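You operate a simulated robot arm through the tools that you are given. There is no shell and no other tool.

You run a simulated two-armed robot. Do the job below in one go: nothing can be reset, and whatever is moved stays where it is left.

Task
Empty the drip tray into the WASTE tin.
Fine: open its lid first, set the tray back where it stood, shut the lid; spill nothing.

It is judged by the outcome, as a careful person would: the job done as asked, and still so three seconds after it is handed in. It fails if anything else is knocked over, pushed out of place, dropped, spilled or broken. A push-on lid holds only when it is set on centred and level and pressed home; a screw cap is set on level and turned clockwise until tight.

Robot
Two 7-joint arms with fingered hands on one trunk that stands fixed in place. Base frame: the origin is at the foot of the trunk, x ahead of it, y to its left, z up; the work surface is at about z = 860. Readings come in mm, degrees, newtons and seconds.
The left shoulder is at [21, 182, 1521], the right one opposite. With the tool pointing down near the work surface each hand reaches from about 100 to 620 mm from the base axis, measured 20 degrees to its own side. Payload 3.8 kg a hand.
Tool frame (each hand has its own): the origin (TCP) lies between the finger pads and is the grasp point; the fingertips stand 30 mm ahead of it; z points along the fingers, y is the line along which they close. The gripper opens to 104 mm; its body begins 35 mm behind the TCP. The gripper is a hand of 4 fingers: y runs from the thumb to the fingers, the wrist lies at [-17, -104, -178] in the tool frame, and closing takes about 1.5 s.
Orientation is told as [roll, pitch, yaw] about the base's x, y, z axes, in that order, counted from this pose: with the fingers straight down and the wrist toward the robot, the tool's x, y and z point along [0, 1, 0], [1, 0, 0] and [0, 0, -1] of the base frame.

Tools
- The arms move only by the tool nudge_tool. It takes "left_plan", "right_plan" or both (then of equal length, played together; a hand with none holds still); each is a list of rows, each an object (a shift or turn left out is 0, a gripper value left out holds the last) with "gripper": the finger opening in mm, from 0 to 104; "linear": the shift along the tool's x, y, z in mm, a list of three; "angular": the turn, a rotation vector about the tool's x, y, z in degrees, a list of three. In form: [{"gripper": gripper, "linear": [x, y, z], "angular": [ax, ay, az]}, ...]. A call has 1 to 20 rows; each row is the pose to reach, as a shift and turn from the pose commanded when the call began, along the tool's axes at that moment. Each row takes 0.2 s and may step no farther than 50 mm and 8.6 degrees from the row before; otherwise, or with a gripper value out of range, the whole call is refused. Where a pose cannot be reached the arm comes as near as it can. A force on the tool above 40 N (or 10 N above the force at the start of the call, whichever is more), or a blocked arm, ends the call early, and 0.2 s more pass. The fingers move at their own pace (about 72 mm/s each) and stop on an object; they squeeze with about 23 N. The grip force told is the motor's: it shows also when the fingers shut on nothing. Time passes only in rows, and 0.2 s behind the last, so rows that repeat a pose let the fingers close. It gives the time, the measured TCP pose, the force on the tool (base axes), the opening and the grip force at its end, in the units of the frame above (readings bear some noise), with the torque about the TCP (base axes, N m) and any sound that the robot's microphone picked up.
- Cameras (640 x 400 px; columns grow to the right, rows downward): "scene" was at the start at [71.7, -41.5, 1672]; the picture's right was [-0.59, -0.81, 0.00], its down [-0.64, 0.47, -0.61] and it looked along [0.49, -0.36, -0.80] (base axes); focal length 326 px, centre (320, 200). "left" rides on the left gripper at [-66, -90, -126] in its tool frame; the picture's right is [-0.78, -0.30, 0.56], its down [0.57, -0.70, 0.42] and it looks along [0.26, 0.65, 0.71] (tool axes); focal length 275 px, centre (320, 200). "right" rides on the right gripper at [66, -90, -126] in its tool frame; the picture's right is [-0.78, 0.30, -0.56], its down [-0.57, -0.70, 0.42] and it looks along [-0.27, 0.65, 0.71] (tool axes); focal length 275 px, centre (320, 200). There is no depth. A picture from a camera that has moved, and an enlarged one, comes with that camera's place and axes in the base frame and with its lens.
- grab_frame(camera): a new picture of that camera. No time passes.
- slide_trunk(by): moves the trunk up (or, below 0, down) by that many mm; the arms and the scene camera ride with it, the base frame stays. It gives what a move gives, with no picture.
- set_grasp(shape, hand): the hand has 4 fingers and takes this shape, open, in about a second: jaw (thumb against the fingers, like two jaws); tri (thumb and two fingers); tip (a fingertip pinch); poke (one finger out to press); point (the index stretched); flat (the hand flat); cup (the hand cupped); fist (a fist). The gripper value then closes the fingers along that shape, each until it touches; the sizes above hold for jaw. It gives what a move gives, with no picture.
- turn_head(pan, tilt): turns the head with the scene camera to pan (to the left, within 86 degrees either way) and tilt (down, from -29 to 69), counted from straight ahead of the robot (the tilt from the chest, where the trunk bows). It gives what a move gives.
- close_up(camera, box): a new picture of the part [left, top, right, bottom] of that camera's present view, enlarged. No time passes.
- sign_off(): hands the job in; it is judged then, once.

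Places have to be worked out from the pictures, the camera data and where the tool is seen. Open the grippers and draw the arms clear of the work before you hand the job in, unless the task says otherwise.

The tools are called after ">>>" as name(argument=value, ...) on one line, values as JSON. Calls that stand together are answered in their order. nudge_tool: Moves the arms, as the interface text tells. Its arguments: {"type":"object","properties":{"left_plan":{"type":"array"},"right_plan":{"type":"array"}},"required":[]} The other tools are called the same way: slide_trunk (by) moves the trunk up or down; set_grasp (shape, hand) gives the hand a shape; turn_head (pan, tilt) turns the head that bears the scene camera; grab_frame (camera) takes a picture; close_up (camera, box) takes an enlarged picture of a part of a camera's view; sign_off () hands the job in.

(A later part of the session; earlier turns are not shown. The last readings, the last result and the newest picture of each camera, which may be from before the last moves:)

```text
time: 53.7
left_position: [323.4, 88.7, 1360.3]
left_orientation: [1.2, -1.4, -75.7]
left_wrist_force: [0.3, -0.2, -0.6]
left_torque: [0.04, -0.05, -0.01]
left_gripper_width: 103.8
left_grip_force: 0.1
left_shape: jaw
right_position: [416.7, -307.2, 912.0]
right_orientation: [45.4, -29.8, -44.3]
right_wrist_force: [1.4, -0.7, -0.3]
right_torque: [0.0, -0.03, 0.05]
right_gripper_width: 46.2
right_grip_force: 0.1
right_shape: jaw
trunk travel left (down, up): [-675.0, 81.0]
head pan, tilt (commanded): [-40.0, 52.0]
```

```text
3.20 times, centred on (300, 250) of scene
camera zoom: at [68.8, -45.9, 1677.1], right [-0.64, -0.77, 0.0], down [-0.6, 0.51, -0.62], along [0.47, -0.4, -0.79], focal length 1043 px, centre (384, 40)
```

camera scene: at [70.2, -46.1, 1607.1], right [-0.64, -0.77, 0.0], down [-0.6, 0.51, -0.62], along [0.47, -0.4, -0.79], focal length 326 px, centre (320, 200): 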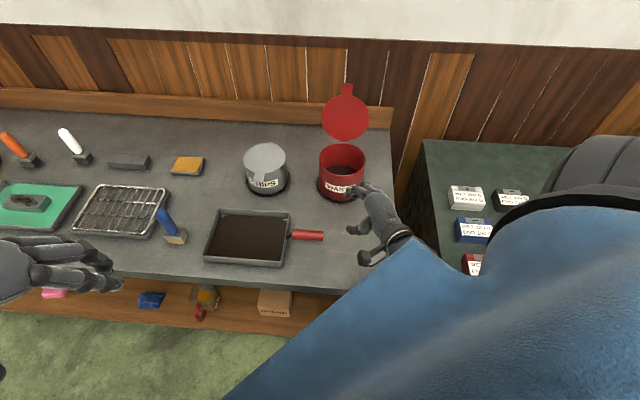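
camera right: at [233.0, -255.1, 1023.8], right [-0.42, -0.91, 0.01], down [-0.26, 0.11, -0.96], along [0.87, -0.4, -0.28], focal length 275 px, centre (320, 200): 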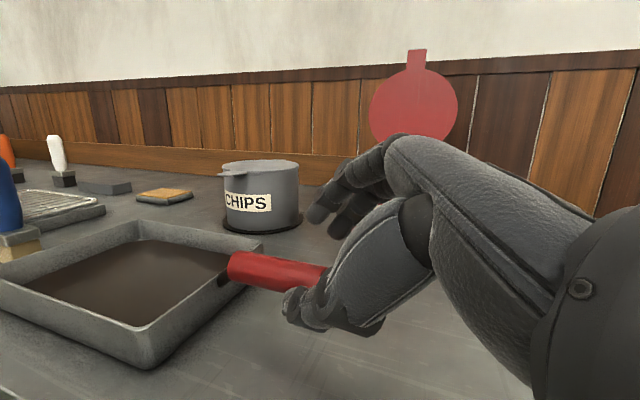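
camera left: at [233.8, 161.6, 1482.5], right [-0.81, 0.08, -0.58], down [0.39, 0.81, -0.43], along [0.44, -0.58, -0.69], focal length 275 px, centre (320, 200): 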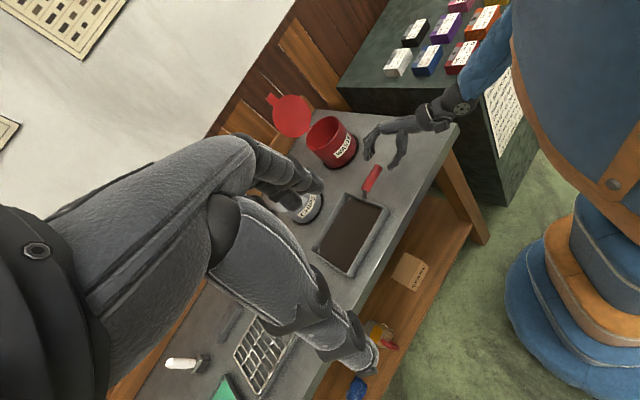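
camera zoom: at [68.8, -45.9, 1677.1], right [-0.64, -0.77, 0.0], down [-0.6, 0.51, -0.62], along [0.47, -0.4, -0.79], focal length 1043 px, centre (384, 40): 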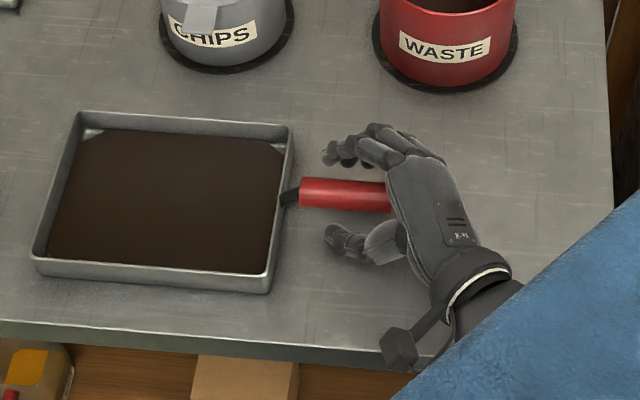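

The handle lies between fingers and thumb. I record a reference picture of the tray's exact place, then advance 4 mm more and close the hand.

>>> close_up(camera="scene", box=[200, 210, 310, 295])

>>> nudge_tool(right_plan=[{"gripper": 46, "linear": [0, 0, 4]}, {"gripper": 0, "linear": [0, 0, 4]}, {"linear": [0, 0, 4]}, {"linear": [0, 0, 4]}, {"linear": [0, 0, 4]}, {"linear": [0, 0, 4]}, {"linear": [0, 0, 4]}, {"linear": [0, 0, 4]}])

>>> close_up(camera="scene", box=[200, 195, 400, 305])

>>> close_up(camera="right", box=[180, 140, 400, 340])

```text
4.71 times, centred on (255, 252) of scene
camera zoom: at [68.8, -45.9, 1677.1], right [-0.64, -0.77, 0.0], down [-0.6, 0.51, -0.62], along [0.47, -0.4, -0.79], focal length 1533 px, centre (626, -47)
```

zoom: 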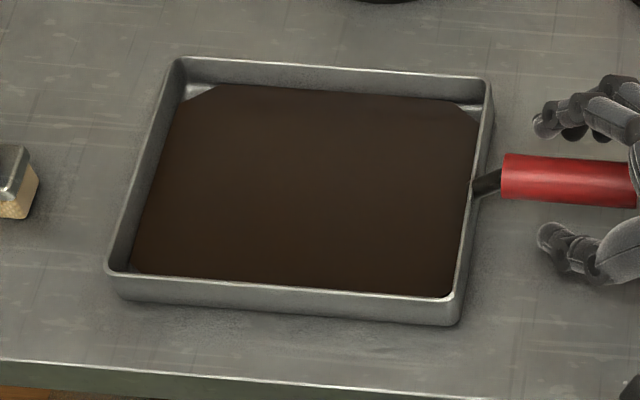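

```text
time: 55.5
left_position: [323.5, 89.2, 1360.1]
left_orientation: [1.3, -1.5, -75.8]
left_wrist_force: [-0.2, 0.1, -0.8]
left_torque: [-0.05, -0.03, 0.03]
left_gripper_width: 103.8
left_grip_force: 0.0
left_shape: jaw
right_position: [419.5, -305.2, 908.1]
right_orientation: [45.3, -29.7, -44.3]
right_wrist_force: [-0.8, -0.6, -0.3]
right_torque: [0.03, -0.07, -0.04]
right_gripper_width: 9.6
right_grip_force: 23.4
right_shape: jaw
trunk travel left (down, up): [-675.0, 81.0]
head pan, tilt (commanded): [-40.0, 52.0]
```

```text
3.20 times, centred on (300, 250) of scene
camera zoom: at [69.1, -46.1, 1677.1], right [-0.64, -0.77, 0.0], down [-0.6, 0.51, -0.62], along [0.47, -0.4, -0.79], focal length 1043 px, centre (384, 40)
```

zoom: 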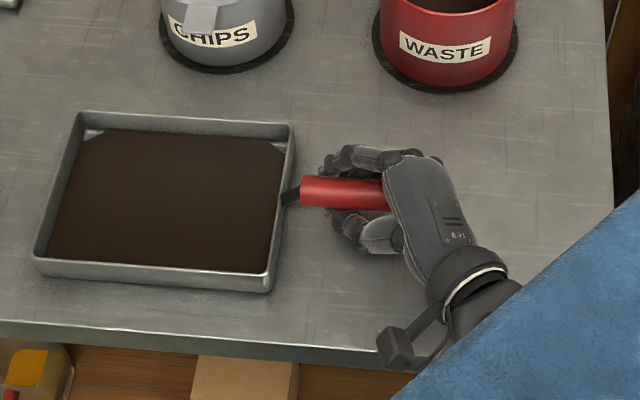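

```text
2.00 times, centred on (290, 240) of right
camera zoom: at [285.9, -236.6, 980.7], right [-0.42, -0.91, 0.01], down [-0.26, 0.11, -0.96], along [0.87, -0.4, -0.28], focal length 551 px, centre (380, 120)
```

zoom: 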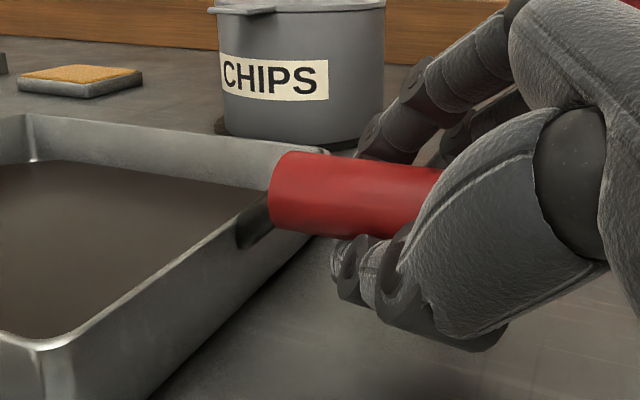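

The fingers have wrapped round the handle (tips nearly meeting beyond it) and the tray hasn't shifted. I lift just 4 mm to feel weight and torque and see whether the tray hangs level.

>>> nudge_tool(right_plan=[{"linear": [0.6, 0.5, -0.6]}, {"linear": [1.2, 1, -1.2]}, {"linear": [1.9, 1.5, -1.8]}, {"linear": [2.5, 2, -2.4]}, {"linear": [2.5, 2, -2.4]}])

>>> close_up(camera="right", box=[0, 140, 400, 380])

>>> close_up(camera="scene", box=[200, 210, 310, 295])

```text
time: 56.7
left_position: [323.3, 88.8, 1360.1]
left_orientation: [1.2, -1.3, -75.7]
left_wrist_force: [-0.2, -0.7, 0.5]
left_torque: [0.0, -0.02, 0.01]
left_gripper_width: 103.9
left_grip_force: 0.0
left_shape: jaw
right_position: [418.6, -306.0, 913.1]
right_orientation: [45.3, -29.6, -44.1]
right_wrist_force: [-0.9, 0.3, -1.5]
right_torque: [0.03, -0.02, -0.03]
right_gripper_width: 9.2
right_grip_force: 22.5
right_shape: jaw
trunk travel left (down, up): [-675.0, 81.0]
head pan, tilt (commanded): [-40.0, 52.0]
```

```text
1.60 times, centred on (200, 260) of right
camera zoom: at [286.2, -236.4, 984.8], right [-0.42, -0.91, 0.01], down [-0.26, 0.11, -0.96], along [0.87, -0.4, -0.28], focal length 440 px, centre (512, 104)
```

zoom: 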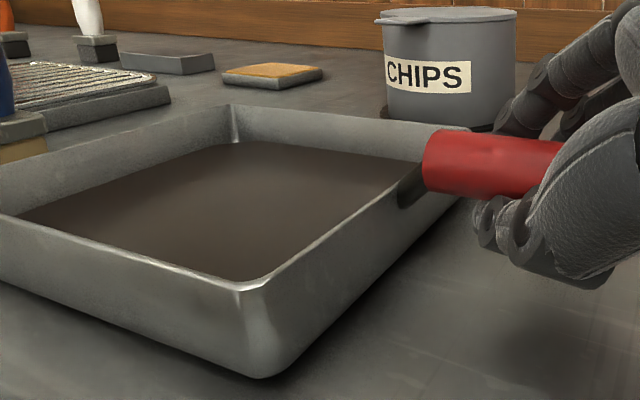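

```text
4.71 times, centred on (255, 252) of scene
camera zoom: at [69.2, -46.1, 1677.1], right [-0.64, -0.77, 0.0], down [-0.6, 0.51, -0.62], along [0.47, -0.4, -0.79], focal length 1533 px, centre (626, -47)
```

zoom: 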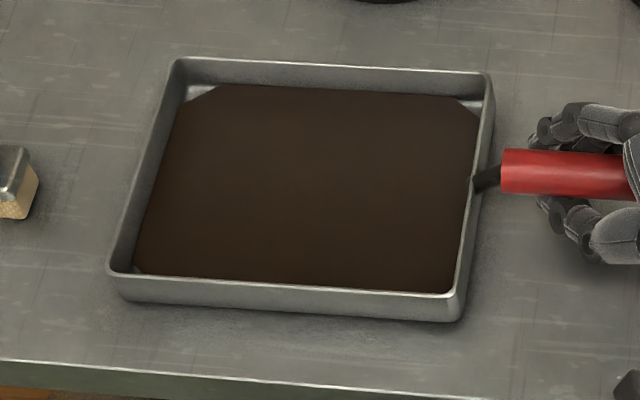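

The handle end rose but the far end still rests on the bench: some play in the grip (torque ≈0, about 1.5 N carried, so the tray weighs roughly 4 N). I lift another 6 mm slowly to see whether the grip takes up the moment.

>>> nudge_tool(right_plan=[{"linear": [0.6, 0.5, -0.6]}, {"linear": [1.2, 1, -1.2]}, {"linear": [1.9, 1.5, -1.8]}, {"linear": [2.5, 2, -2.4]}, {"linear": [3.1, 2.5, -3]}, {"linear": [3.7, 3, -3.6]}, {"linear": [3.7, 3, -3.6]}])

>>> close_up(camera="right", box=[0, 140, 400, 380])

>>> close_up(camera="scene", box=[200, 210, 310, 295])

```text
time: 58.3
left_position: [323.2, 88.8, 1360.0]
left_orientation: [1.2, -1.4, -75.7]
left_wrist_force: [0.4, 0.2, -0.1]
left_torque: [0.01, 0.0, -0.01]
left_gripper_width: 103.7
left_grip_force: 0.0
left_shape: jaw
right_position: [418.6, -306.1, 918.4]
right_orientation: [45.4, -29.7, -44.2]
right_wrist_force: [0.7, 0.0, -2.1]
right_torque: [0.03, 0.01, -0.02]
right_gripper_width: 9.1
right_grip_force: 23.2
right_shape: jaw
trunk travel left (down, up): [-675.0, 81.0]
head pan, tilt (commanded): [-40.0, 52.0]
```

```text
1.60 times, centred on (200, 260) of right
camera zoom: at [286.0, -236.3, 990.9], right [-0.42, -0.91, 0.01], down [-0.26, 0.11, -0.96], along [0.87, -0.4, -0.28], focal length 440 px, centre (512, 104)
```

zoom: 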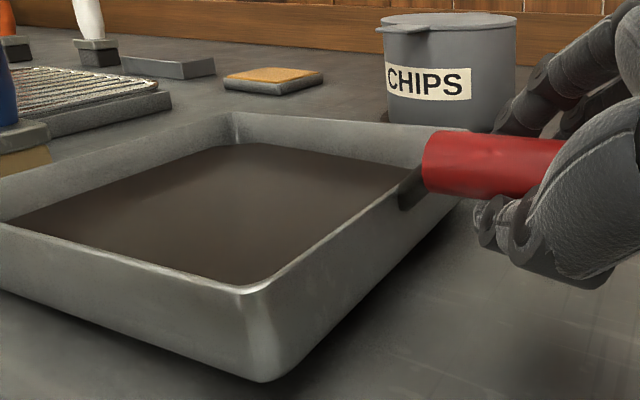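

```text
4.71 times, centred on (255, 252) of scene
camera zoom: at [69.2, -46.0, 1677.1], right [-0.64, -0.77, 0.0], down [-0.6, 0.51, -0.62], along [0.47, -0.4, -0.79], focal length 1533 px, centre (626, -47)
```

zoom: 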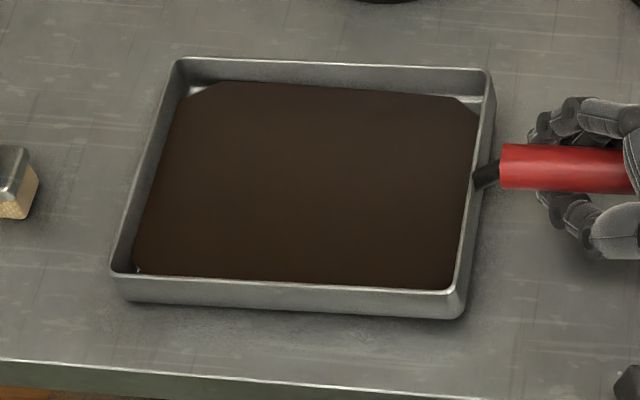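

Still no moment in the grip: the handle pivots between thumb and fingers until its outer end meets the palm. I rotate the hand nose-up about that pivot in small steps to take up this play and watch the torque.

>>> nudge_tool(right_plan=[{"angular": [-0.5, 1.3, 0.5]}, {"angular": [-1.1, 2.6, 1.1]}, {"angular": [-1.6, 3.9, 1.6]}, {"angular": [-2.1, 5.2, 2.1]}, {"angular": [-2.1, 5.2, 2.1]}])

>>> close_up(camera="scene", box=[200, 210, 310, 295])

```text
time: 59.5
left_position: [322.6, 88.6, 1359.0]
left_orientation: [1.2, -1.4, -75.6]
left_wrist_force: [-0.6, -0.1, 0.9]
left_torque: [0.03, 0.03, 0.01]
left_gripper_width: 103.9
left_grip_force: 0.0
left_shape: jaw
right_position: [419.9, -306.0, 919.1]
right_orientation: [52.1, -29.6, -47.6]
right_wrist_force: [0.3, 0.2, -2.2]
right_torque: [-0.05, -0.04, 0.03]
right_gripper_width: 6.9
right_grip_force: 22.7
right_shape: jaw
trunk travel left (down, up): [-675.0, 81.0]
head pan, tilt (commanded): [-40.0, 52.0]
```

```text
4.71 times, centred on (255, 252) of scene
camera zoom: at [69.0, -46.0, 1677.1], right [-0.64, -0.77, 0.0], down [-0.6, 0.51, -0.62], along [0.47, -0.4, -0.79], focal length 1533 px, centre (626, -47)
```

zoom: 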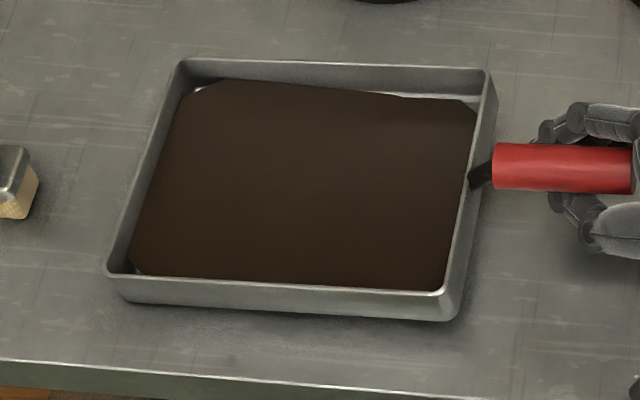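

The tray seems to have moved a little relative to the hand; I look closer from both cameras before doing anything else.

>>> close_up(camera="right", box=[0, 140, 400, 380])

>>> close_up(camera="scene", box=[200, 195, 400, 305])

>>> grab_frame(camera="right")

```text
1.60 times, centred on (200, 260) of right
camera zoom: at [281.2, -241.7, 986.1], right [-0.41, -0.91, -0.09], down [-0.18, 0.18, -0.97], along [0.89, -0.38, -0.24], focal length 440 px, centre (512, 104)
```

zoom: 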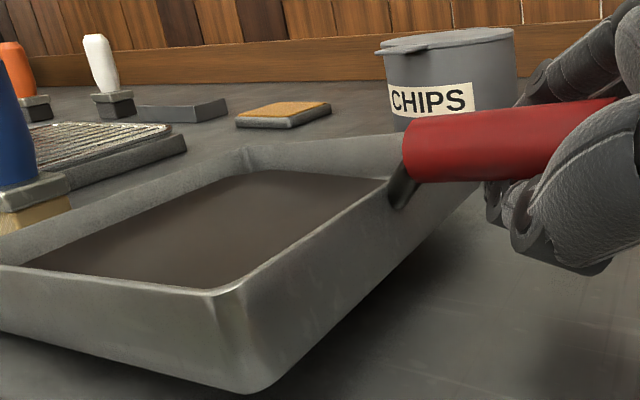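

```text
3.20 times, centred on (300, 250) of scene
camera zoom: at [69.0, -46.0, 1677.1], right [-0.64, -0.77, 0.0], down [-0.6, 0.51, -0.62], along [0.47, -0.4, -0.79], focal length 1043 px, centre (384, 40)
```

zoom: 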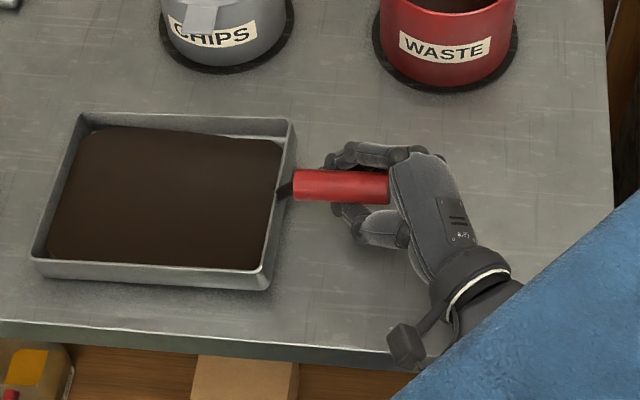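

```text
taken
camera right: at [281.2, -241.7, 986.1], right [-0.41, -0.91, -0.09], down [-0.18, 0.18, -0.97], along [0.89, -0.38, -0.24], focal length 275 px, centre (320, 200)
```

right: 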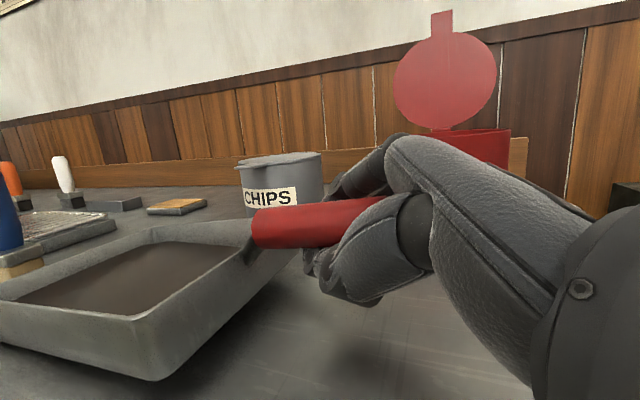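

The handle is wedged by the V of the fingers but its outer end is still ~9 mm from the palm, so it can rock. I set the tray flat again and push the hand deeper along the fingers until the palm seats on the handle end.

>>> nudge_tool(right_plan=[{"linear": [-1.7, -1.2, 1.3]}, {"linear": [-3.4, -2.5, 2.7]}, {"linear": [-5.2, -3.7, 4]}, {"linear": [-6.9, -4.9, 5.3]}, {"linear": [-6.9, -4.9, 7.3]}, {"linear": [-6.9, -4.9, 9.3]}, {"linear": [-6.9, -4.9, 11.3]}, {"linear": [-6.9, -4.9, 13.3]}, {"linear": [-6.9, -4.9, 15.3]}, {"linear": [-6.9, -4.9, 15.3]}])

>>> close_up(camera="scene", box=[200, 195, 400, 305])

>>> grab_frame(camera="right")

```text
time: 61.7
left_position: [324.7, 88.4, 1358.9]
left_orientation: [1.2, -1.4, -75.7]
left_wrist_force: [-1.5, 0.5, 0.7]
left_torque: [0.0, 0.0, 0.0]
left_gripper_width: 104.1
left_grip_force: 0.0
left_shape: jaw
right_position: [427.8, -302.9, 906.7]
right_orientation: [52.2, -29.6, -47.6]
right_wrist_force: [-0.5, -0.2, -1.4]
right_torque: [-0.02, -0.03, 0.03]
right_gripper_width: 6.9
right_grip_force: 23.0
right_shape: jaw
trunk travel left (down, up): [-675.0, 81.0]
head pan, tilt (commanded): [-40.0, 52.0]
```

```text
3.20 times, centred on (300, 250) of scene
camera zoom: at [69.1, -46.1, 1677.1], right [-0.64, -0.77, 0.0], down [-0.6, 0.51, -0.62], along [0.47, -0.4, -0.79], focal length 1043 px, centre (384, 40)
```

zoom: 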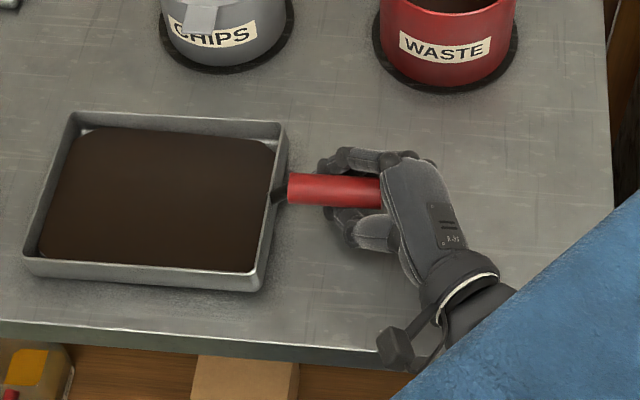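

```text
taken
camera right: at [288.4, -238.4, 973.1], right [-0.41, -0.91, -0.09], down [-0.19, 0.18, -0.97], along [0.89, -0.38, -0.24], focal length 275 px, centre (320, 200)
```

right: 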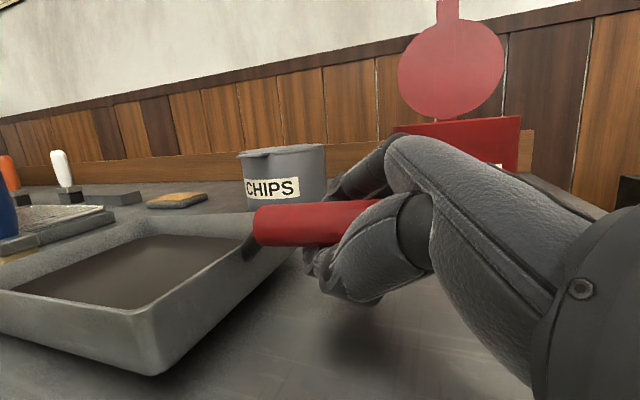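

The tray slid along with the hand, so axial grip is firm but it pivots: only one finger opposes the thumb at this angle. I'll set it down and regrasp with less pitch (15°) so that all three fingers bear on the handle. First I undo the hand rotation and lower it until the tray is flat.

>>> nudge_tool(right_plan=[{"angular": [0.7, -1.7, -0.7]}, {"angular": [1.4, -3.5, -1.4]}, {"angular": [2.1, -5.2, -2.1]}, {"linear": [-1, -0.8, 0.9], "angular": [2.1, -5.2, -2.1]}, {"linear": [-2, -1.6, 1.8], "angular": [2.1, -5.2, -2.1]}, {"linear": [-2, -1.6, 1.8], "angular": [2.1, -5.2, -2.1]}])

>>> close_up(camera="right", box=[0, 140, 400, 380])

```text
time: 63.1
left_position: [322.5, 88.6, 1359.6]
left_orientation: [1.3, -1.5, -75.6]
left_wrist_force: [0.5, 0.2, -0.2]
left_torque: [-0.03, 0.0, 0.0]
left_gripper_width: 103.7
left_grip_force: 0.0
left_shape: jaw
right_position: [428.8, -303.3, 900.1]
right_orientation: [45.3, -29.6, -44.2]
right_wrist_force: [0.0, -0.4, -2.0]
right_torque: [0.01, 0.01, 0.0]
right_gripper_width: 7.2
right_grip_force: 23.0
right_shape: jaw
trunk travel left (down, up): [-675.0, 81.0]
head pan, tilt (commanded): [-40.0, 52.0]
```

```text
1.60 times, centred on (200, 260) of right
camera zoom: at [294.0, -233.4, 972.4], right [-0.42, -0.91, 0.01], down [-0.26, 0.11, -0.96], along [0.87, -0.4, -0.28], focal length 440 px, centre (512, 104)
```

zoom: 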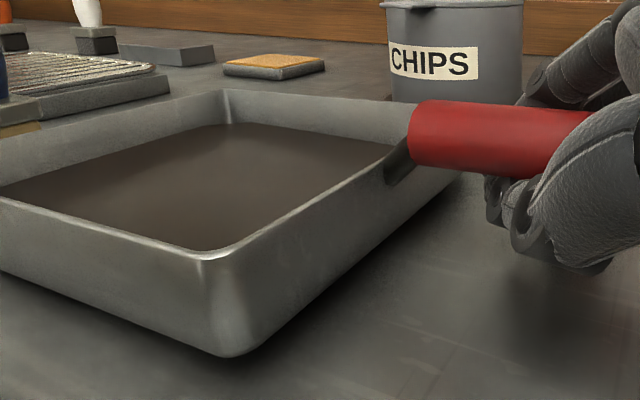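

The handle has in fact migrated deeper toward the palm (the hand is now 10 mm lower relative to it). I test whether the grip now carries moment by rotating nose-up in small steps.

>>> nudge_tool(right_plan=[{"linear": [0.6, 0.5, -0.6], "angular": [-0.4, 0.9, 0.4]}, {"linear": [1.2, 1, -1.2], "angular": [-0.7, 1.7, 0.7]}, {"linear": [1.8, 1.5, -1.8], "angular": [-1.1, 2.6, 1.1]}, {"linear": [2.4, 2, -2.4], "angular": [-1.4, 3.5, 1.4]}, {"linear": [2.4, 2, -2.4], "angular": [-1.4, 3.5, 1.4]}])

>>> close_up(camera="right", box=[0, 140, 400, 380])

>>> close_up(camera="scene", box=[200, 195, 400, 305])

```text
time: 64.3
left_position: [322.8, 89.2, 1360.0]
left_orientation: [1.2, -1.4, -75.8]
left_wrist_force: [0.6, -0.9, 0.0]
left_torque: [-0.04, 0.01, -0.02]
left_gripper_width: 104.0
left_grip_force: 0.1
left_shape: jaw
right_position: [427.9, -303.2, 904.3]
right_orientation: [50.0, -29.6, -46.6]
right_wrist_force: [0.6, -0.3, -1.3]
right_torque: [-0.01, -0.02, -0.01]
right_gripper_width: 7.1
right_grip_force: 23.0
right_shape: jaw
trunk travel left (down, up): [-675.0, 81.0]
head pan, tilt (commanded): [-40.0, 52.0]
```

```text
1.60 times, centred on (200, 260) of right
camera zoom: at [290.5, -236.8, 973.4], right [-0.41, -0.91, -0.06], down [-0.21, 0.16, -0.97], along [0.89, -0.39, -0.25], focal length 440 px, centre (512, 104)
```

zoom: 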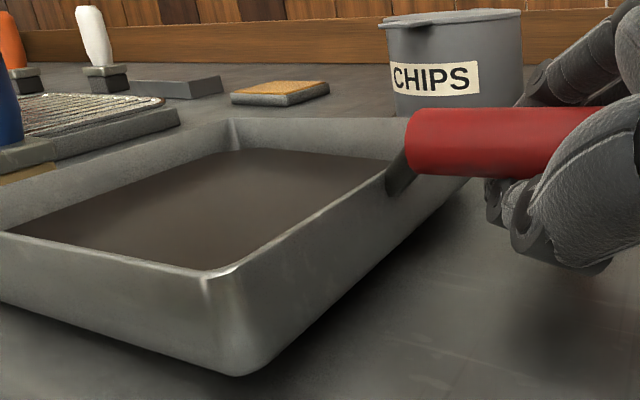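

```text
3.20 times, centred on (300, 250) of scene
camera zoom: at [69.1, -46.0, 1677.1], right [-0.64, -0.77, 0.0], down [-0.6, 0.51, -0.62], along [0.47, -0.4, -0.79], focal length 1043 px, centre (384, 40)
```

zoom: 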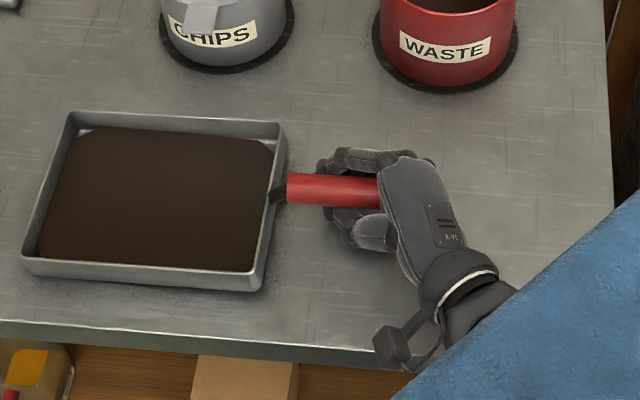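

Still pivoting. I lower the handle gently back down (un-rotating), watching for the moment it bears on the bench.

>>> nudge_tool(right_plan=[{"linear": [-1, -0.7, 0.8], "angular": [0.5, -1.2, -0.5]}, {"linear": [-2, -1.4, 1.7], "angular": [0.9, -2.3, -0.9]}, {"linear": [-3.2, -2.4, 2.6], "angular": [1.4, -3.5, -1.4]}, {"linear": [-4.3, -3.3, 3.6], "angular": [1.4, -3.5, -1.4]}, {"linear": [-5.3, -4.1, 4.5], "angular": [1.4, -3.5, -1.4]}, {"linear": [-5.3, -4.1, 4.5], "angular": [1.4, -3.5, -1.4]}])

>>> close_up(camera="right", box=[0, 140, 400, 380])

```text
time: 65.7
left_position: [322.7, 89.2, 1359.2]
left_orientation: [1.3, -1.4, -75.7]
left_wrist_force: [-0.3, 0.1, 0.8]
left_torque: [-0.03, 0.0, -0.02]
left_gripper_width: 103.8
left_grip_force: 0.0
left_shape: jaw
right_position: [428.1, -302.8, 895.3]
right_orientation: [45.3, -29.7, -44.2]
right_wrist_force: [-0.1, 0.2, -1.9]
right_torque: [-0.01, -0.03, -0.01]
right_gripper_width: 7.0
right_grip_force: 23.2
right_shape: jaw
trunk travel left (down, up): [-675.0, 81.0]
head pan, tilt (commanded): [-40.0, 52.0]
```

```text
1.60 times, centred on (200, 260) of right
camera zoom: at [293.9, -233.1, 968.4], right [-0.42, -0.91, 0.01], down [-0.26, 0.11, -0.96], along [0.87, -0.4, -0.28], focal length 440 px, centre (512, 104)
```

zoom: 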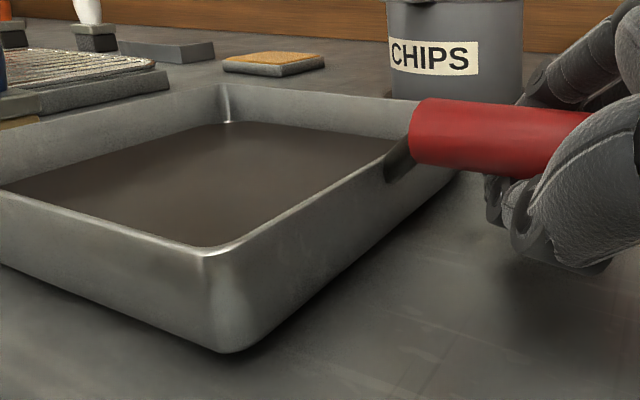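

Thumb still clear at z 895; I keep lowering in 1 mm steps until the load comes off.

>>> nudge_tool(right_plan=[{"linear": [-0.6, -0.5, 0.6]}, {"linear": [-1.2, -1, 1.2]}, {"linear": [-1.9, -1.5, 1.8]}, {"linear": [-2.5, -2, 2.4]}, {"linear": [-2.5, -2, 2.4]}])

>>> close_up(camera="right", box=[0, 140, 400, 380])

```text
time: 66.9
left_position: [322.0, 89.9, 1361.3]
left_orientation: [1.3, -1.5, -75.7]
left_wrist_force: [0.2, 0.9, 0.0]
left_torque: [0.0, -0.01, 0.03]
left_gripper_width: 103.8
left_grip_force: 0.1
left_shape: jaw
right_position: [427.7, -300.4, 892.7]
right_orientation: [45.5, -29.9, -44.3]
right_wrist_force: [-1.2, 5.2, 13.1]
right_torque: [-0.12, -0.17, 0.07]
right_gripper_width: 7.3
right_grip_force: 22.9
right_shape: jaw
trunk travel left (down, up): [-675.0, 81.0]
head pan, tilt (commanded): [-40.0, 52.0]
```

```text
1.60 times, centred on (200, 260) of right
camera zoom: at [293.9, -231.6, 965.4], right [-0.41, -0.91, 0.01], down [-0.25, 0.11, -0.96], along [0.87, -0.4, -0.27], focal length 440 px, centre (512, 104)
```

zoom: 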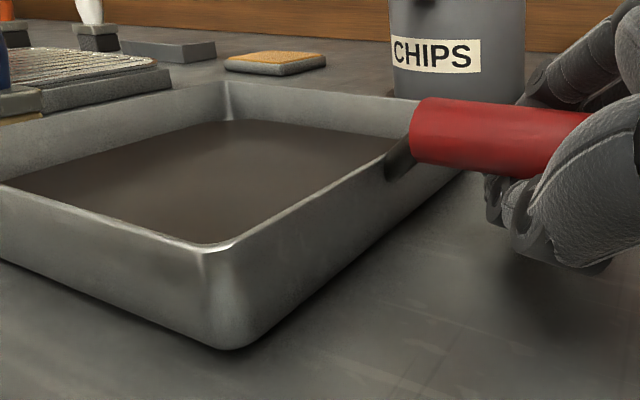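

The load is off (13 N upward: seated on the bench). I look closely at how the fingers sit on the handle.

>>> close_up(camera="scene", box=[280, 225, 350, 290])

>>> close_up(camera="right", box=[230, 140, 450, 320])

>>> grab_frame(camera="left")

```text
6.15 times, centred on (315, 258) of scene
camera zoom: at [67.4, -44.4, 1677.3], right [-0.64, -0.77, 0.0], down [-0.6, 0.51, -0.62], along [0.47, -0.4, -0.79], focal length 2005 px, centre (351, -154)
```

zoom: 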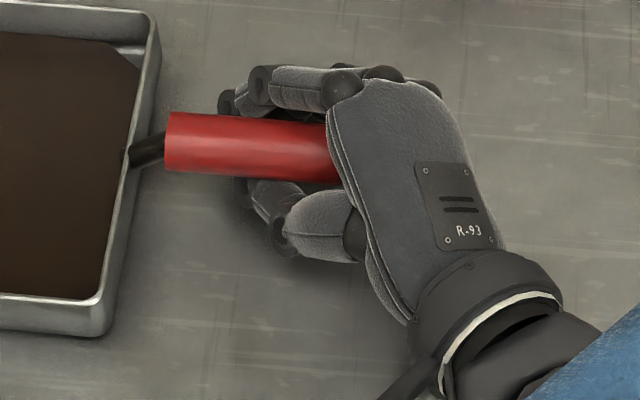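

```text
2.22 times, centred on (340, 230) of right
camera zoom: at [293.9, -231.6, 965.4], right [-0.41, -0.91, 0.01], down [-0.25, 0.11, -0.96], along [0.87, -0.4, -0.27], focal length 612 px, centre (276, 133)
```

zoom: 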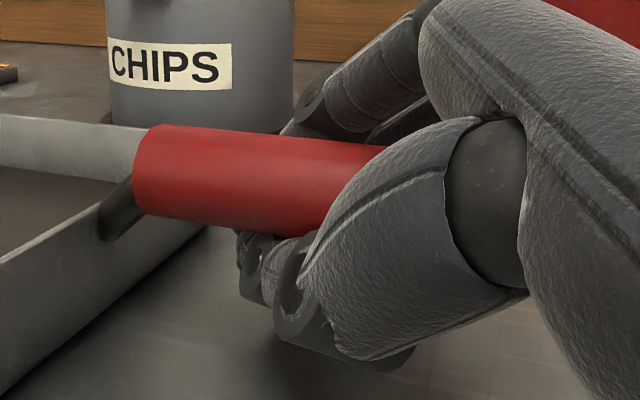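

```text
taken
camera left: at [232.8, 163.2, 1482.5], right [-0.81, 0.08, -0.58], down [0.39, 0.81, -0.43], along [0.44, -0.58, -0.69], focal length 275 px, centre (320, 200)
```

left: 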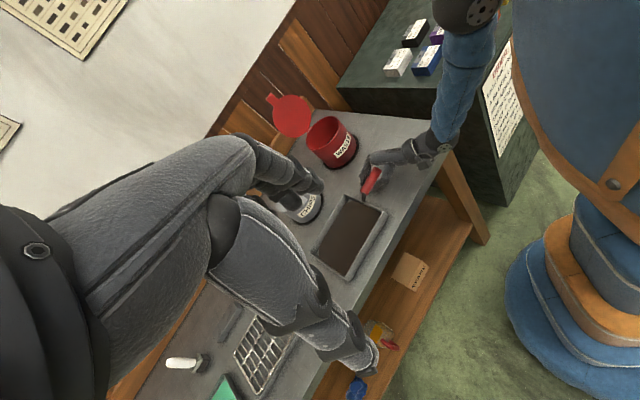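

The fingertips and thumb form a cradle under the handle with the palm above its outer end, so once the palm bears down it will act as a lever hold. I lift a few mm and rotate nose-up further, watching for torque.

>>> nudge_tool(right_plan=[{"linear": [1.8, 1.5, -1.8]}, {"linear": [3.7, 3, -3.7], "angular": [-0.5, 1.3, 0.5]}, {"linear": [4.3, 3.5, -4.3], "angular": [-1.1, 2.6, 1.1]}, {"linear": [4.9, 4, -4.9], "angular": [-1.6, 3.9, 1.6]}, {"linear": [4.9, 4, -4.9], "angular": [-2.1, 5.2, 2.1]}, {"linear": [4.9, 4, -4.9], "angular": [-2.7, 6.5, 2.7]}, {"linear": [4.9, 4, -4.9], "angular": [-3.2, 7.8, 3.2]}, {"linear": [4.9, 4, -4.9], "angular": [-3.2, 7.8, 3.2]}])

>>> close_up(camera="scene", box=[200, 195, 400, 305])

>>> close_up(camera="right", box=[0, 140, 400, 380])

```text
time: 68.7
left_position: [323.3, 89.4, 1361.1]
left_orientation: [1.1, -1.4, -75.7]
left_wrist_force: [-0.5, 0.0, 0.5]
left_torque: [0.01, -0.01, -0.04]
left_gripper_width: 104.0
left_grip_force: 0.1
left_shape: jaw
right_position: [424.2, -301.9, 912.6]
right_orientation: [55.7, -29.3, -49.4]
right_wrist_force: [-0.1, 0.6, -1.5]
right_torque: [0.0, -0.01, 0.0]
right_gripper_width: 7.1
right_grip_force: 23.0
right_shape: jaw
right hand out of reach, approached as far as the arm can: row 5, 6, 7, 8
trunk travel left (down, up): [-675.0, 81.0]
head pan, tilt (commanded): [-40.0, 52.0]
```

```text
3.20 times, centred on (300, 250) of scene
camera zoom: at [68.9, -46.0, 1677.1], right [-0.64, -0.77, 0.0], down [-0.6, 0.51, -0.62], along [0.47, -0.4, -0.79], focal length 1043 px, centre (384, 40)
```

zoom: 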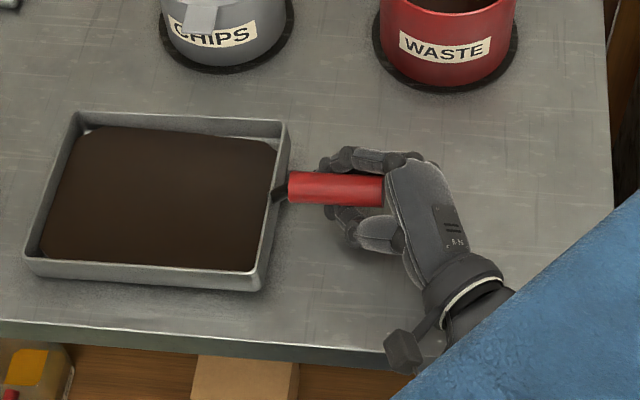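

```text
1.60 times, centred on (200, 260) of right
camera zoom: at [282.5, -239.8, 976.8], right [-0.41, -0.9, -0.14], down [-0.15, 0.22, -0.96], along [0.9, -0.37, -0.22], focal length 440 px, centre (512, 104)
```

zoom: 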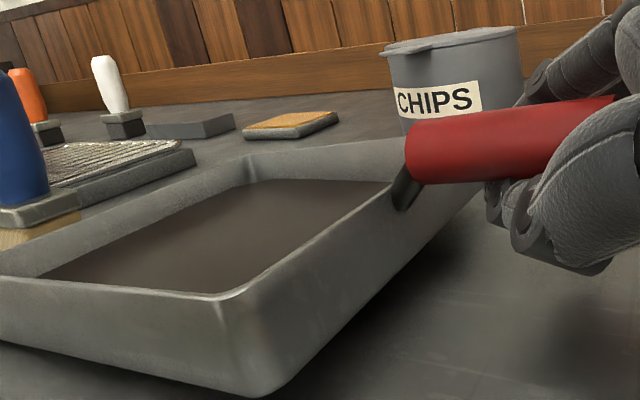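

No moment develops and the arm nears its limit here, so I change approach: lay the tray flat, then drag it gently along the bench to the right so its handle overhangs the bench end, where I can take a full deep grip. First I lower it and restore the hand angle.

>>> nudge_tool(right_plan=[{"linear": [-2.8, -1.7, 2.8], "angular": [0.8, -2, -0.8]}, {"linear": [-5.5, -3.5, 5.7], "angular": [1.7, -4, -1.7]}, {"linear": [-8.3, -5.3, 8.5], "angular": [2.5, -6, -2.5]}, {"linear": [-11.1, -7, 11.4], "angular": [3.3, -8, -3.3]}, {"linear": [-11.1, -7, 11.4], "angular": [3.3, -8, -3.3]}])

>>> close_up(camera="right", box=[0, 140, 400, 380])

```text
time: 69.9
left_position: [322.6, 90.3, 1359.6]
left_orientation: [1.2, -1.4, -75.6]
left_wrist_force: [-0.1, -1.4, 0.3]
left_torque: [0.0, -0.03, -0.02]
left_gripper_width: 103.9
left_grip_force: 0.0
left_shape: jaw
right_position: [427.7, -301.0, 896.1]
right_orientation: [45.2, -29.8, -44.1]
right_wrist_force: [-1.4, 0.4, 6.6]
right_torque: [-0.12, -0.09, 0.01]
right_gripper_width: 7.1
right_grip_force: 23.0
right_shape: jaw
trunk travel left (down, up): [-675.0, 81.0]
head pan, tilt (commanded): [-40.0, 52.0]
```

```text
1.60 times, centred on (200, 260) of right
camera zoom: at [293.9, -230.9, 968.2], right [-0.42, -0.91, 0.01], down [-0.26, 0.1, -0.96], along [0.87, -0.4, -0.28], focal length 440 px, centre (512, 104)
```

zoom: 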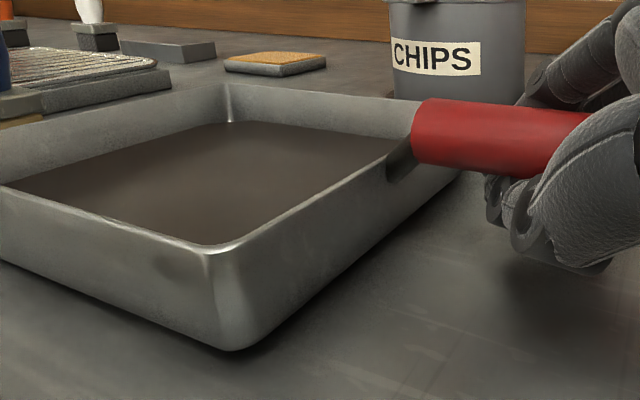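

Seated. Now I drag the tray slowly along its handle axis toward the bench end, first 114 mm, with a 1 mm lift at the handle to ease friction.

>>> nudge_tool(right_plan=[{"linear": [0.7, 0.6, -0.7]}, {"linear": [-0.7, 0.6, -2.1]}, {"linear": [-3.5, 0.6, -4.9]}, {"linear": [-7.1, 0.6, -8.5]}, {"linear": [-11.3, 0.6, -12.7]}, {"linear": [-16.2, 0.6, -17.6]}, {"linear": [-21.2, 0.6, -22.6]}, {"linear": [-26.1, 0.6, -27.5]}, {"linear": [-31.1, 0.6, -32.5]}, {"linear": [-36, 0.6, -37.4]}, {"linear": [-41, 0.6, -42.4]}, {"linear": [-45.9, 0.6, -47.3]}, {"linear": [-50.9, 0.6, -52.3]}, {"linear": [-55.8, 0.6, -57.2]}, {"linear": [-60.8, 0.6, -62.2]}, {"linear": [-65.7, 0.6, -67.1]}, {"linear": [-70.7, 0.6, -72.1]}, {"linear": [-75.6, 0.6, -77]}, {"linear": [-79.2, 0.6, -80.6]}, {"linear": [-80.6, 0.6, -82]}])

>>> grab_frame(camera="scene")

>>> grab_frame(camera="right")

```text
time: 74.1
left_position: [323.4, 88.6, 1359.9]
left_orientation: [1.3, -1.3, -75.7]
left_wrist_force: [-0.8, -1.2, 0.6]
left_torque: [0.03, 0.0, 0.01]
left_gripper_width: 103.8
left_grip_force: 0.1
left_shape: jaw
right_position: [346.8, -383.5, 896.2]
right_orientation: [45.1, -29.7, -44.1]
right_wrist_force: [0.7, 1.5, 0.7]
right_torque: [-0.05, -0.1, 0.02]
right_gripper_width: 7.2
right_grip_force: 23.0
right_shape: jaw
trunk travel left (down, up): [-675.0, 81.0]
head pan, tilt (commanded): [-40.0, 52.0]
```

```text
taken
camera scene: at [69.0, -45.8, 1677.1], right [-0.64, -0.77, 0.0], down [-0.6, 0.51, -0.62], along [0.47, -0.4, -0.79], focal length 326 px, centre (320, 200)
```

scene: 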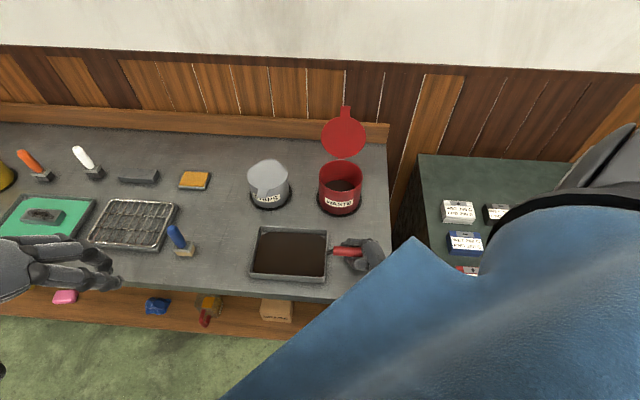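

```text
taken
camera right: at [213.3, -313.9, 968.9], right [-0.42, -0.91, 0.01], down [-0.26, 0.11, -0.96], along [0.87, -0.4, -0.28], focal length 275 px, centre (320, 200)
```

right: 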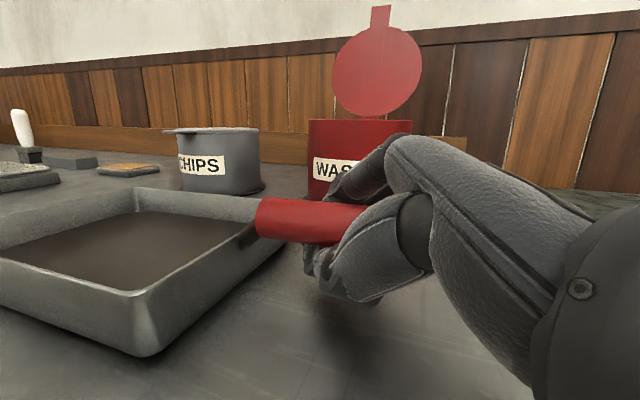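

The drag is smooth and nothing spills. I continue another ~158 mm so the handle overhangs the bench end.

>>> nudge_tool(right_plan=[{"linear": [-1.4, 0, -1.4]}, {"linear": [-4.2, 0, -4.2]}, {"linear": [-8.8, 0, -8.8]}, {"linear": [-15, 0, -15]}, {"linear": [-21.3, 0, -21.3]}, {"linear": [-27.6, 0, -27.6]}, {"linear": [-33.9, 0, -33.9]}, {"linear": [-40.2, 0, -40.2]}, {"linear": [-46.5, 0, -46.5]}, {"linear": [-52.8, 0, -52.8]}, {"linear": [-59.1, 0, -59.1]}, {"linear": [-65.4, 0, -65.4]}, {"linear": [-71.7, 0, -71.7]}, {"linear": [-78, 0, -78]}, {"linear": [-84.3, 0, -84.3]}, {"linear": [-90.6, 0, -90.6]}, {"linear": [-96.9, 0, -96.9]}, {"linear": [-103, 0, -103]}, {"linear": [-108, 0, -108]}, {"linear": [-111.5, 0, -111.5]}])

>>> grab_frame(camera="scene")

>>> grab_frame(camera="right")

>>> grab_frame(camera="left")

```text
time: 78.3
left_position: [323.2, 88.0, 1360.4]
left_orientation: [1.1, -1.4, -75.7]
left_wrist_force: [-1.1, -0.1, -0.1]
left_torque: [0.03, -0.03, -0.02]
left_gripper_width: 103.6
left_grip_force: 0.0
left_shape: jaw
right_position: [237.3, -495.0, 902.9]
right_orientation: [44.9, -29.7, -44.1]
right_wrist_force: [-0.6, 0.0, -1.6]
right_torque: [-0.03, -0.03, -0.02]
right_gripper_width: 7.1
right_grip_force: 23.5
right_shape: jaw
right hand out of reach, approached as far as the arm can: row 17, 18, 19, 20
trunk travel left (down, up): [-675.0, 81.0]
head pan, tilt (commanded): [-40.0, 52.0]
```

```text
taken
camera scene: at [68.9, -46.2, 1677.1], right [-0.64, -0.77, 0.0], down [-0.6, 0.51, -0.62], along [0.47, -0.4, -0.79], focal length 326 px, centre (320, 200)
```

scene: 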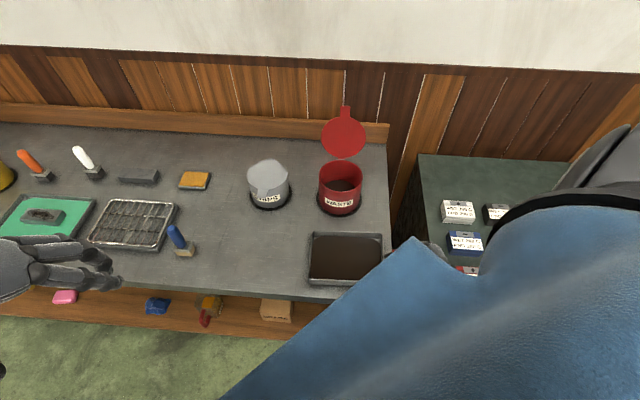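

```text
taken
camera right: at [104.4, -423.2, 976.0], right [-0.42, -0.91, 0.01], down [-0.26, 0.11, -0.96], along [0.87, -0.4, -0.28], focal length 275 px, centre (320, 200)
```

right: 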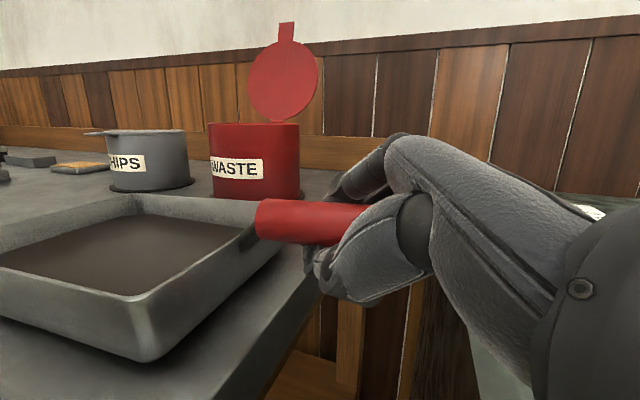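

```text
taken
camera left: at [234.2, 161.6, 1482.4], right [-0.81, 0.08, -0.58], down [0.39, 0.81, -0.43], along [0.44, -0.58, -0.69], focal length 275 px, centre (320, 200)
```

left: 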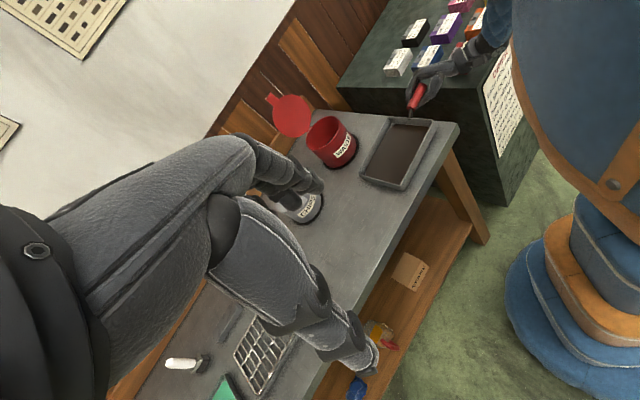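

The handle now overhangs the bench end with the tray safely on the bench; its near end is up ~6 mm because the arm is at full stretch. I lower the trunk 6 mm to set it flat.

>>> slide_trunk(by=-6)

>>> close_up(camera="right", box=[0, 140, 400, 380])

```text
time: 78.8
left_position: [323.9, 88.0, 1355.7]
left_orientation: [1.2, -1.4, -75.7]
left_wrist_force: [0.6, -0.3, -0.3]
left_torque: [0.01, 0.01, 0.0]
left_gripper_width: 103.9
left_grip_force: 0.2
left_shape: jaw
right_position: [238.2, -492.6, 898.0]
right_orientation: [44.9, -29.7, -44.1]
right_wrist_force: [0.2, -0.4, -1.3]
right_torque: [-0.02, 0.0, -0.03]
right_gripper_width: 7.2
right_grip_force: 23.3
right_shape: jaw
trunk travel left (down, up): [-669.0, 87.0]
head pan, tilt (commanded): [-40.0, 52.0]
```

```text
1.60 times, centred on (200, 260) of right
camera zoom: at [104.3, -423.2, 970.0], right [-0.42, -0.91, 0.01], down [-0.26, 0.11, -0.96], along [0.87, -0.4, -0.28], focal length 440 px, centre (512, 104)
```

zoom: 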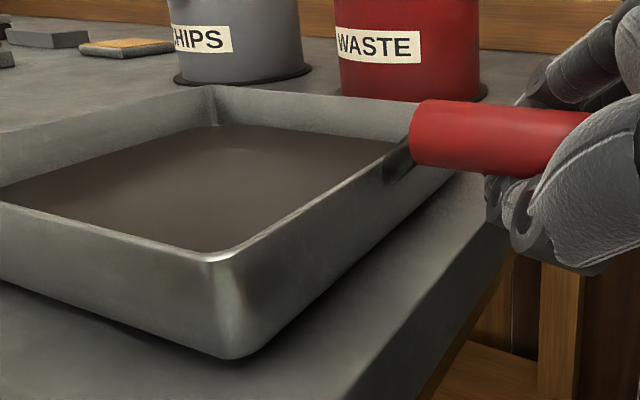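

Still bearing about 1.3 N; I lower 3 mm more.

>>> slide_trunk(by=-3)

>>> close_up(camera="right", box=[0, 140, 400, 380])

```text
time: 79.3
left_position: [323.1, 87.5, 1351.1]
left_orientation: [1.2, -1.3, -75.6]
left_wrist_force: [0.2, -0.1, 0.4]
left_torque: [0.0, -0.05, -0.03]
left_gripper_width: 103.9
left_grip_force: 0.0
left_shape: jaw
right_position: [238.6, -492.2, 894.7]
right_orientation: [45.0, -29.7, -44.0]
right_wrist_force: [1.1, -0.3, -1.7]
right_torque: [0.0, 0.0, 0.01]
right_gripper_width: 7.1
right_grip_force: 22.5
right_shape: jaw
trunk travel left (down, up): [-666.0, 90.0]
head pan, tilt (commanded): [-40.0, 52.0]
```

```text
1.60 times, centred on (200, 260) of right
camera zoom: at [104.3, -423.0, 967.0], right [-0.41, -0.91, 0.01], down [-0.26, 0.11, -0.96], along [0.87, -0.4, -0.28], focal length 440 px, centre (512, 104)
```

zoom: 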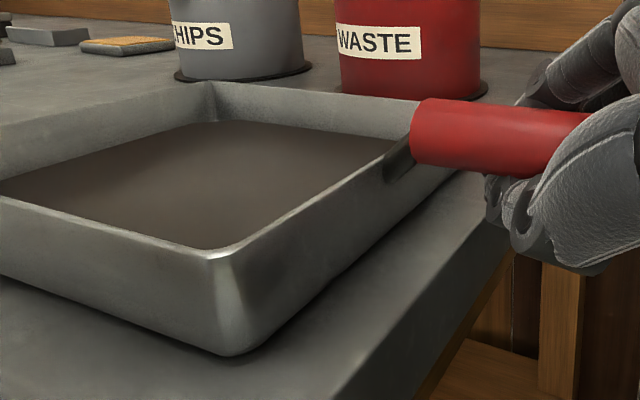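

Still carrying 1.7 N; two more small steps down.

>>> slide_trunk(by=-2)

>>> slide_trunk(by=-2)

>>> close_up(camera="right", box=[0, 140, 400, 380])

```text
time: 79.9
left_position: [322.4, 88.8, 1349.5]
left_orientation: [1.2, -1.3, -75.7]
left_wrist_force: [0.3, 0.5, -0.1]
left_torque: [0.03, 0.06, 0.01]
left_gripper_width: 104.0
left_grip_force: 0.0
left_shape: jaw
right_position: [237.8, -493.7, 892.2]
right_orientation: [45.0, -29.6, -44.1]
right_wrist_force: [-1.1, 0.1, -1.2]
right_torque: [0.01, -0.02, 0.01]
right_gripper_width: 6.8
right_grip_force: 23.3
right_shape: jaw
trunk travel left (down, up): [-664.0, 92.0]
head pan, tilt (commanded): [-40.0, 52.0]
```

```text
time: 80.4
left_position: [322.8, 88.7, 1347.2]
left_orientation: [1.2, -1.5, -75.7]
left_wrist_force: [-0.3, 0.3, 0.6]
left_torque: [0.0, -0.04, 0.02]
left_gripper_width: 103.8
left_grip_force: 0.0
left_shape: jaw
right_position: [238.6, -492.5, 891.5]
right_orientation: [45.1, -29.8, -44.1]
right_wrist_force: [-0.4, 0.2, 0.0]
right_torque: [0.0, 0.0, 0.01]
right_gripper_width: 7.0
right_grip_force: 23.0
right_shape: jaw
trunk travel left (down, up): [-662.0, 94.0]
head pan, tilt (commanded): [-40.0, 52.0]
```

```text
1.60 times, centred on (200, 260) of right
camera zoom: at [104.3, -423.0, 963.1], right [-0.42, -0.91, 0.01], down [-0.26, 0.11, -0.96], along [0.87, -0.4, -0.28], focal length 440 px, centre (512, 104)
```

zoom: 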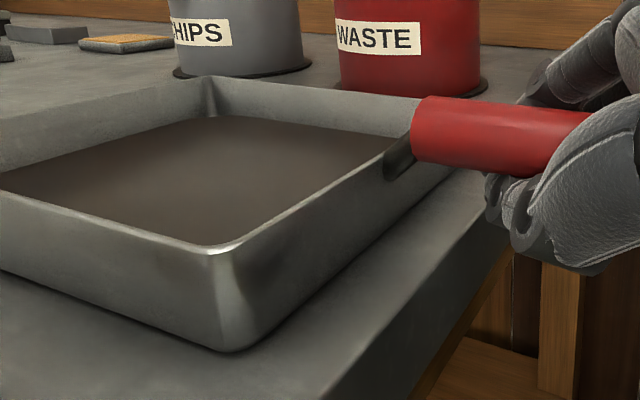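

Load is zero: the tray lies flat. I open the hand gradually and back off along the finger direction.

>>> nudge_tool(right_plan=[{"gripper": 16}, {"gripper": 28}, {"gripper": 42}, {"gripper": 60}, {"gripper": 80}, {"gripper": 80, "linear": [0, 0, -12]}, {"linear": [0, 0, -36]}, {"linear": [0, 0, -66]}, {"linear": [0, 0, -96]}, {"linear": [0, 0, -96]}])

>>> grab_frame(camera="right")

>>> grab_frame(camera="scene")

```text
time: 82.6
left_position: [324.5, 88.3, 1347.4]
left_orientation: [1.1, -1.5, -75.8]
left_wrist_force: [-0.7, -0.2, -0.2]
left_torque: [0.01, 0.01, 0.0]
left_gripper_width: 103.7
left_grip_force: 0.0
left_shape: jaw
right_position: [167.1, -519.1, 949.1]
right_orientation: [44.9, -29.7, -44.0]
right_wrist_force: [0.6, 0.8, 0.4]
right_torque: [0.0, 0.0, -0.03]
right_gripper_width: 79.6
right_grip_force: 0.0
right_shape: jaw
trunk travel left (down, up): [-662.0, 94.0]
head pan, tilt (commanded): [-40.0, 52.0]
```

```text
taken
camera right: at [33.1, -448.5, 1021.4], right [-0.42, -0.91, 0.01], down [-0.26, 0.11, -0.96], along [0.87, -0.4, -0.28], focal length 275 px, centre (320, 200)
```

right: 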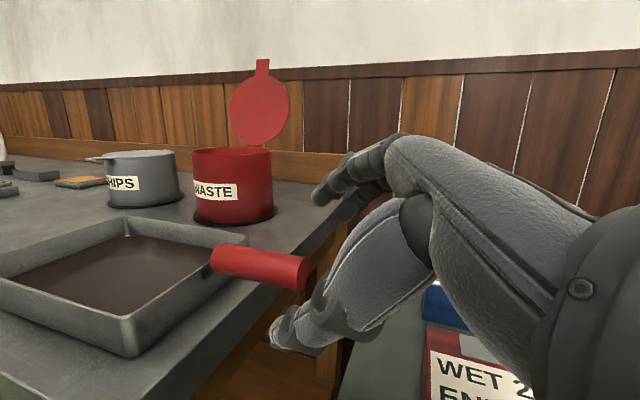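

```text
taken
camera scene: at [69.9, -46.0, 1664.1], right [-0.64, -0.77, 0.0], down [-0.6, 0.51, -0.62], along [0.47, -0.4, -0.79], focal length 326 px, centre (320, 200)
```

scene: 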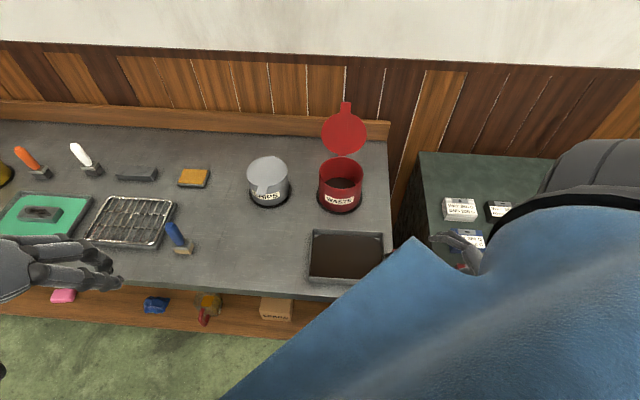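

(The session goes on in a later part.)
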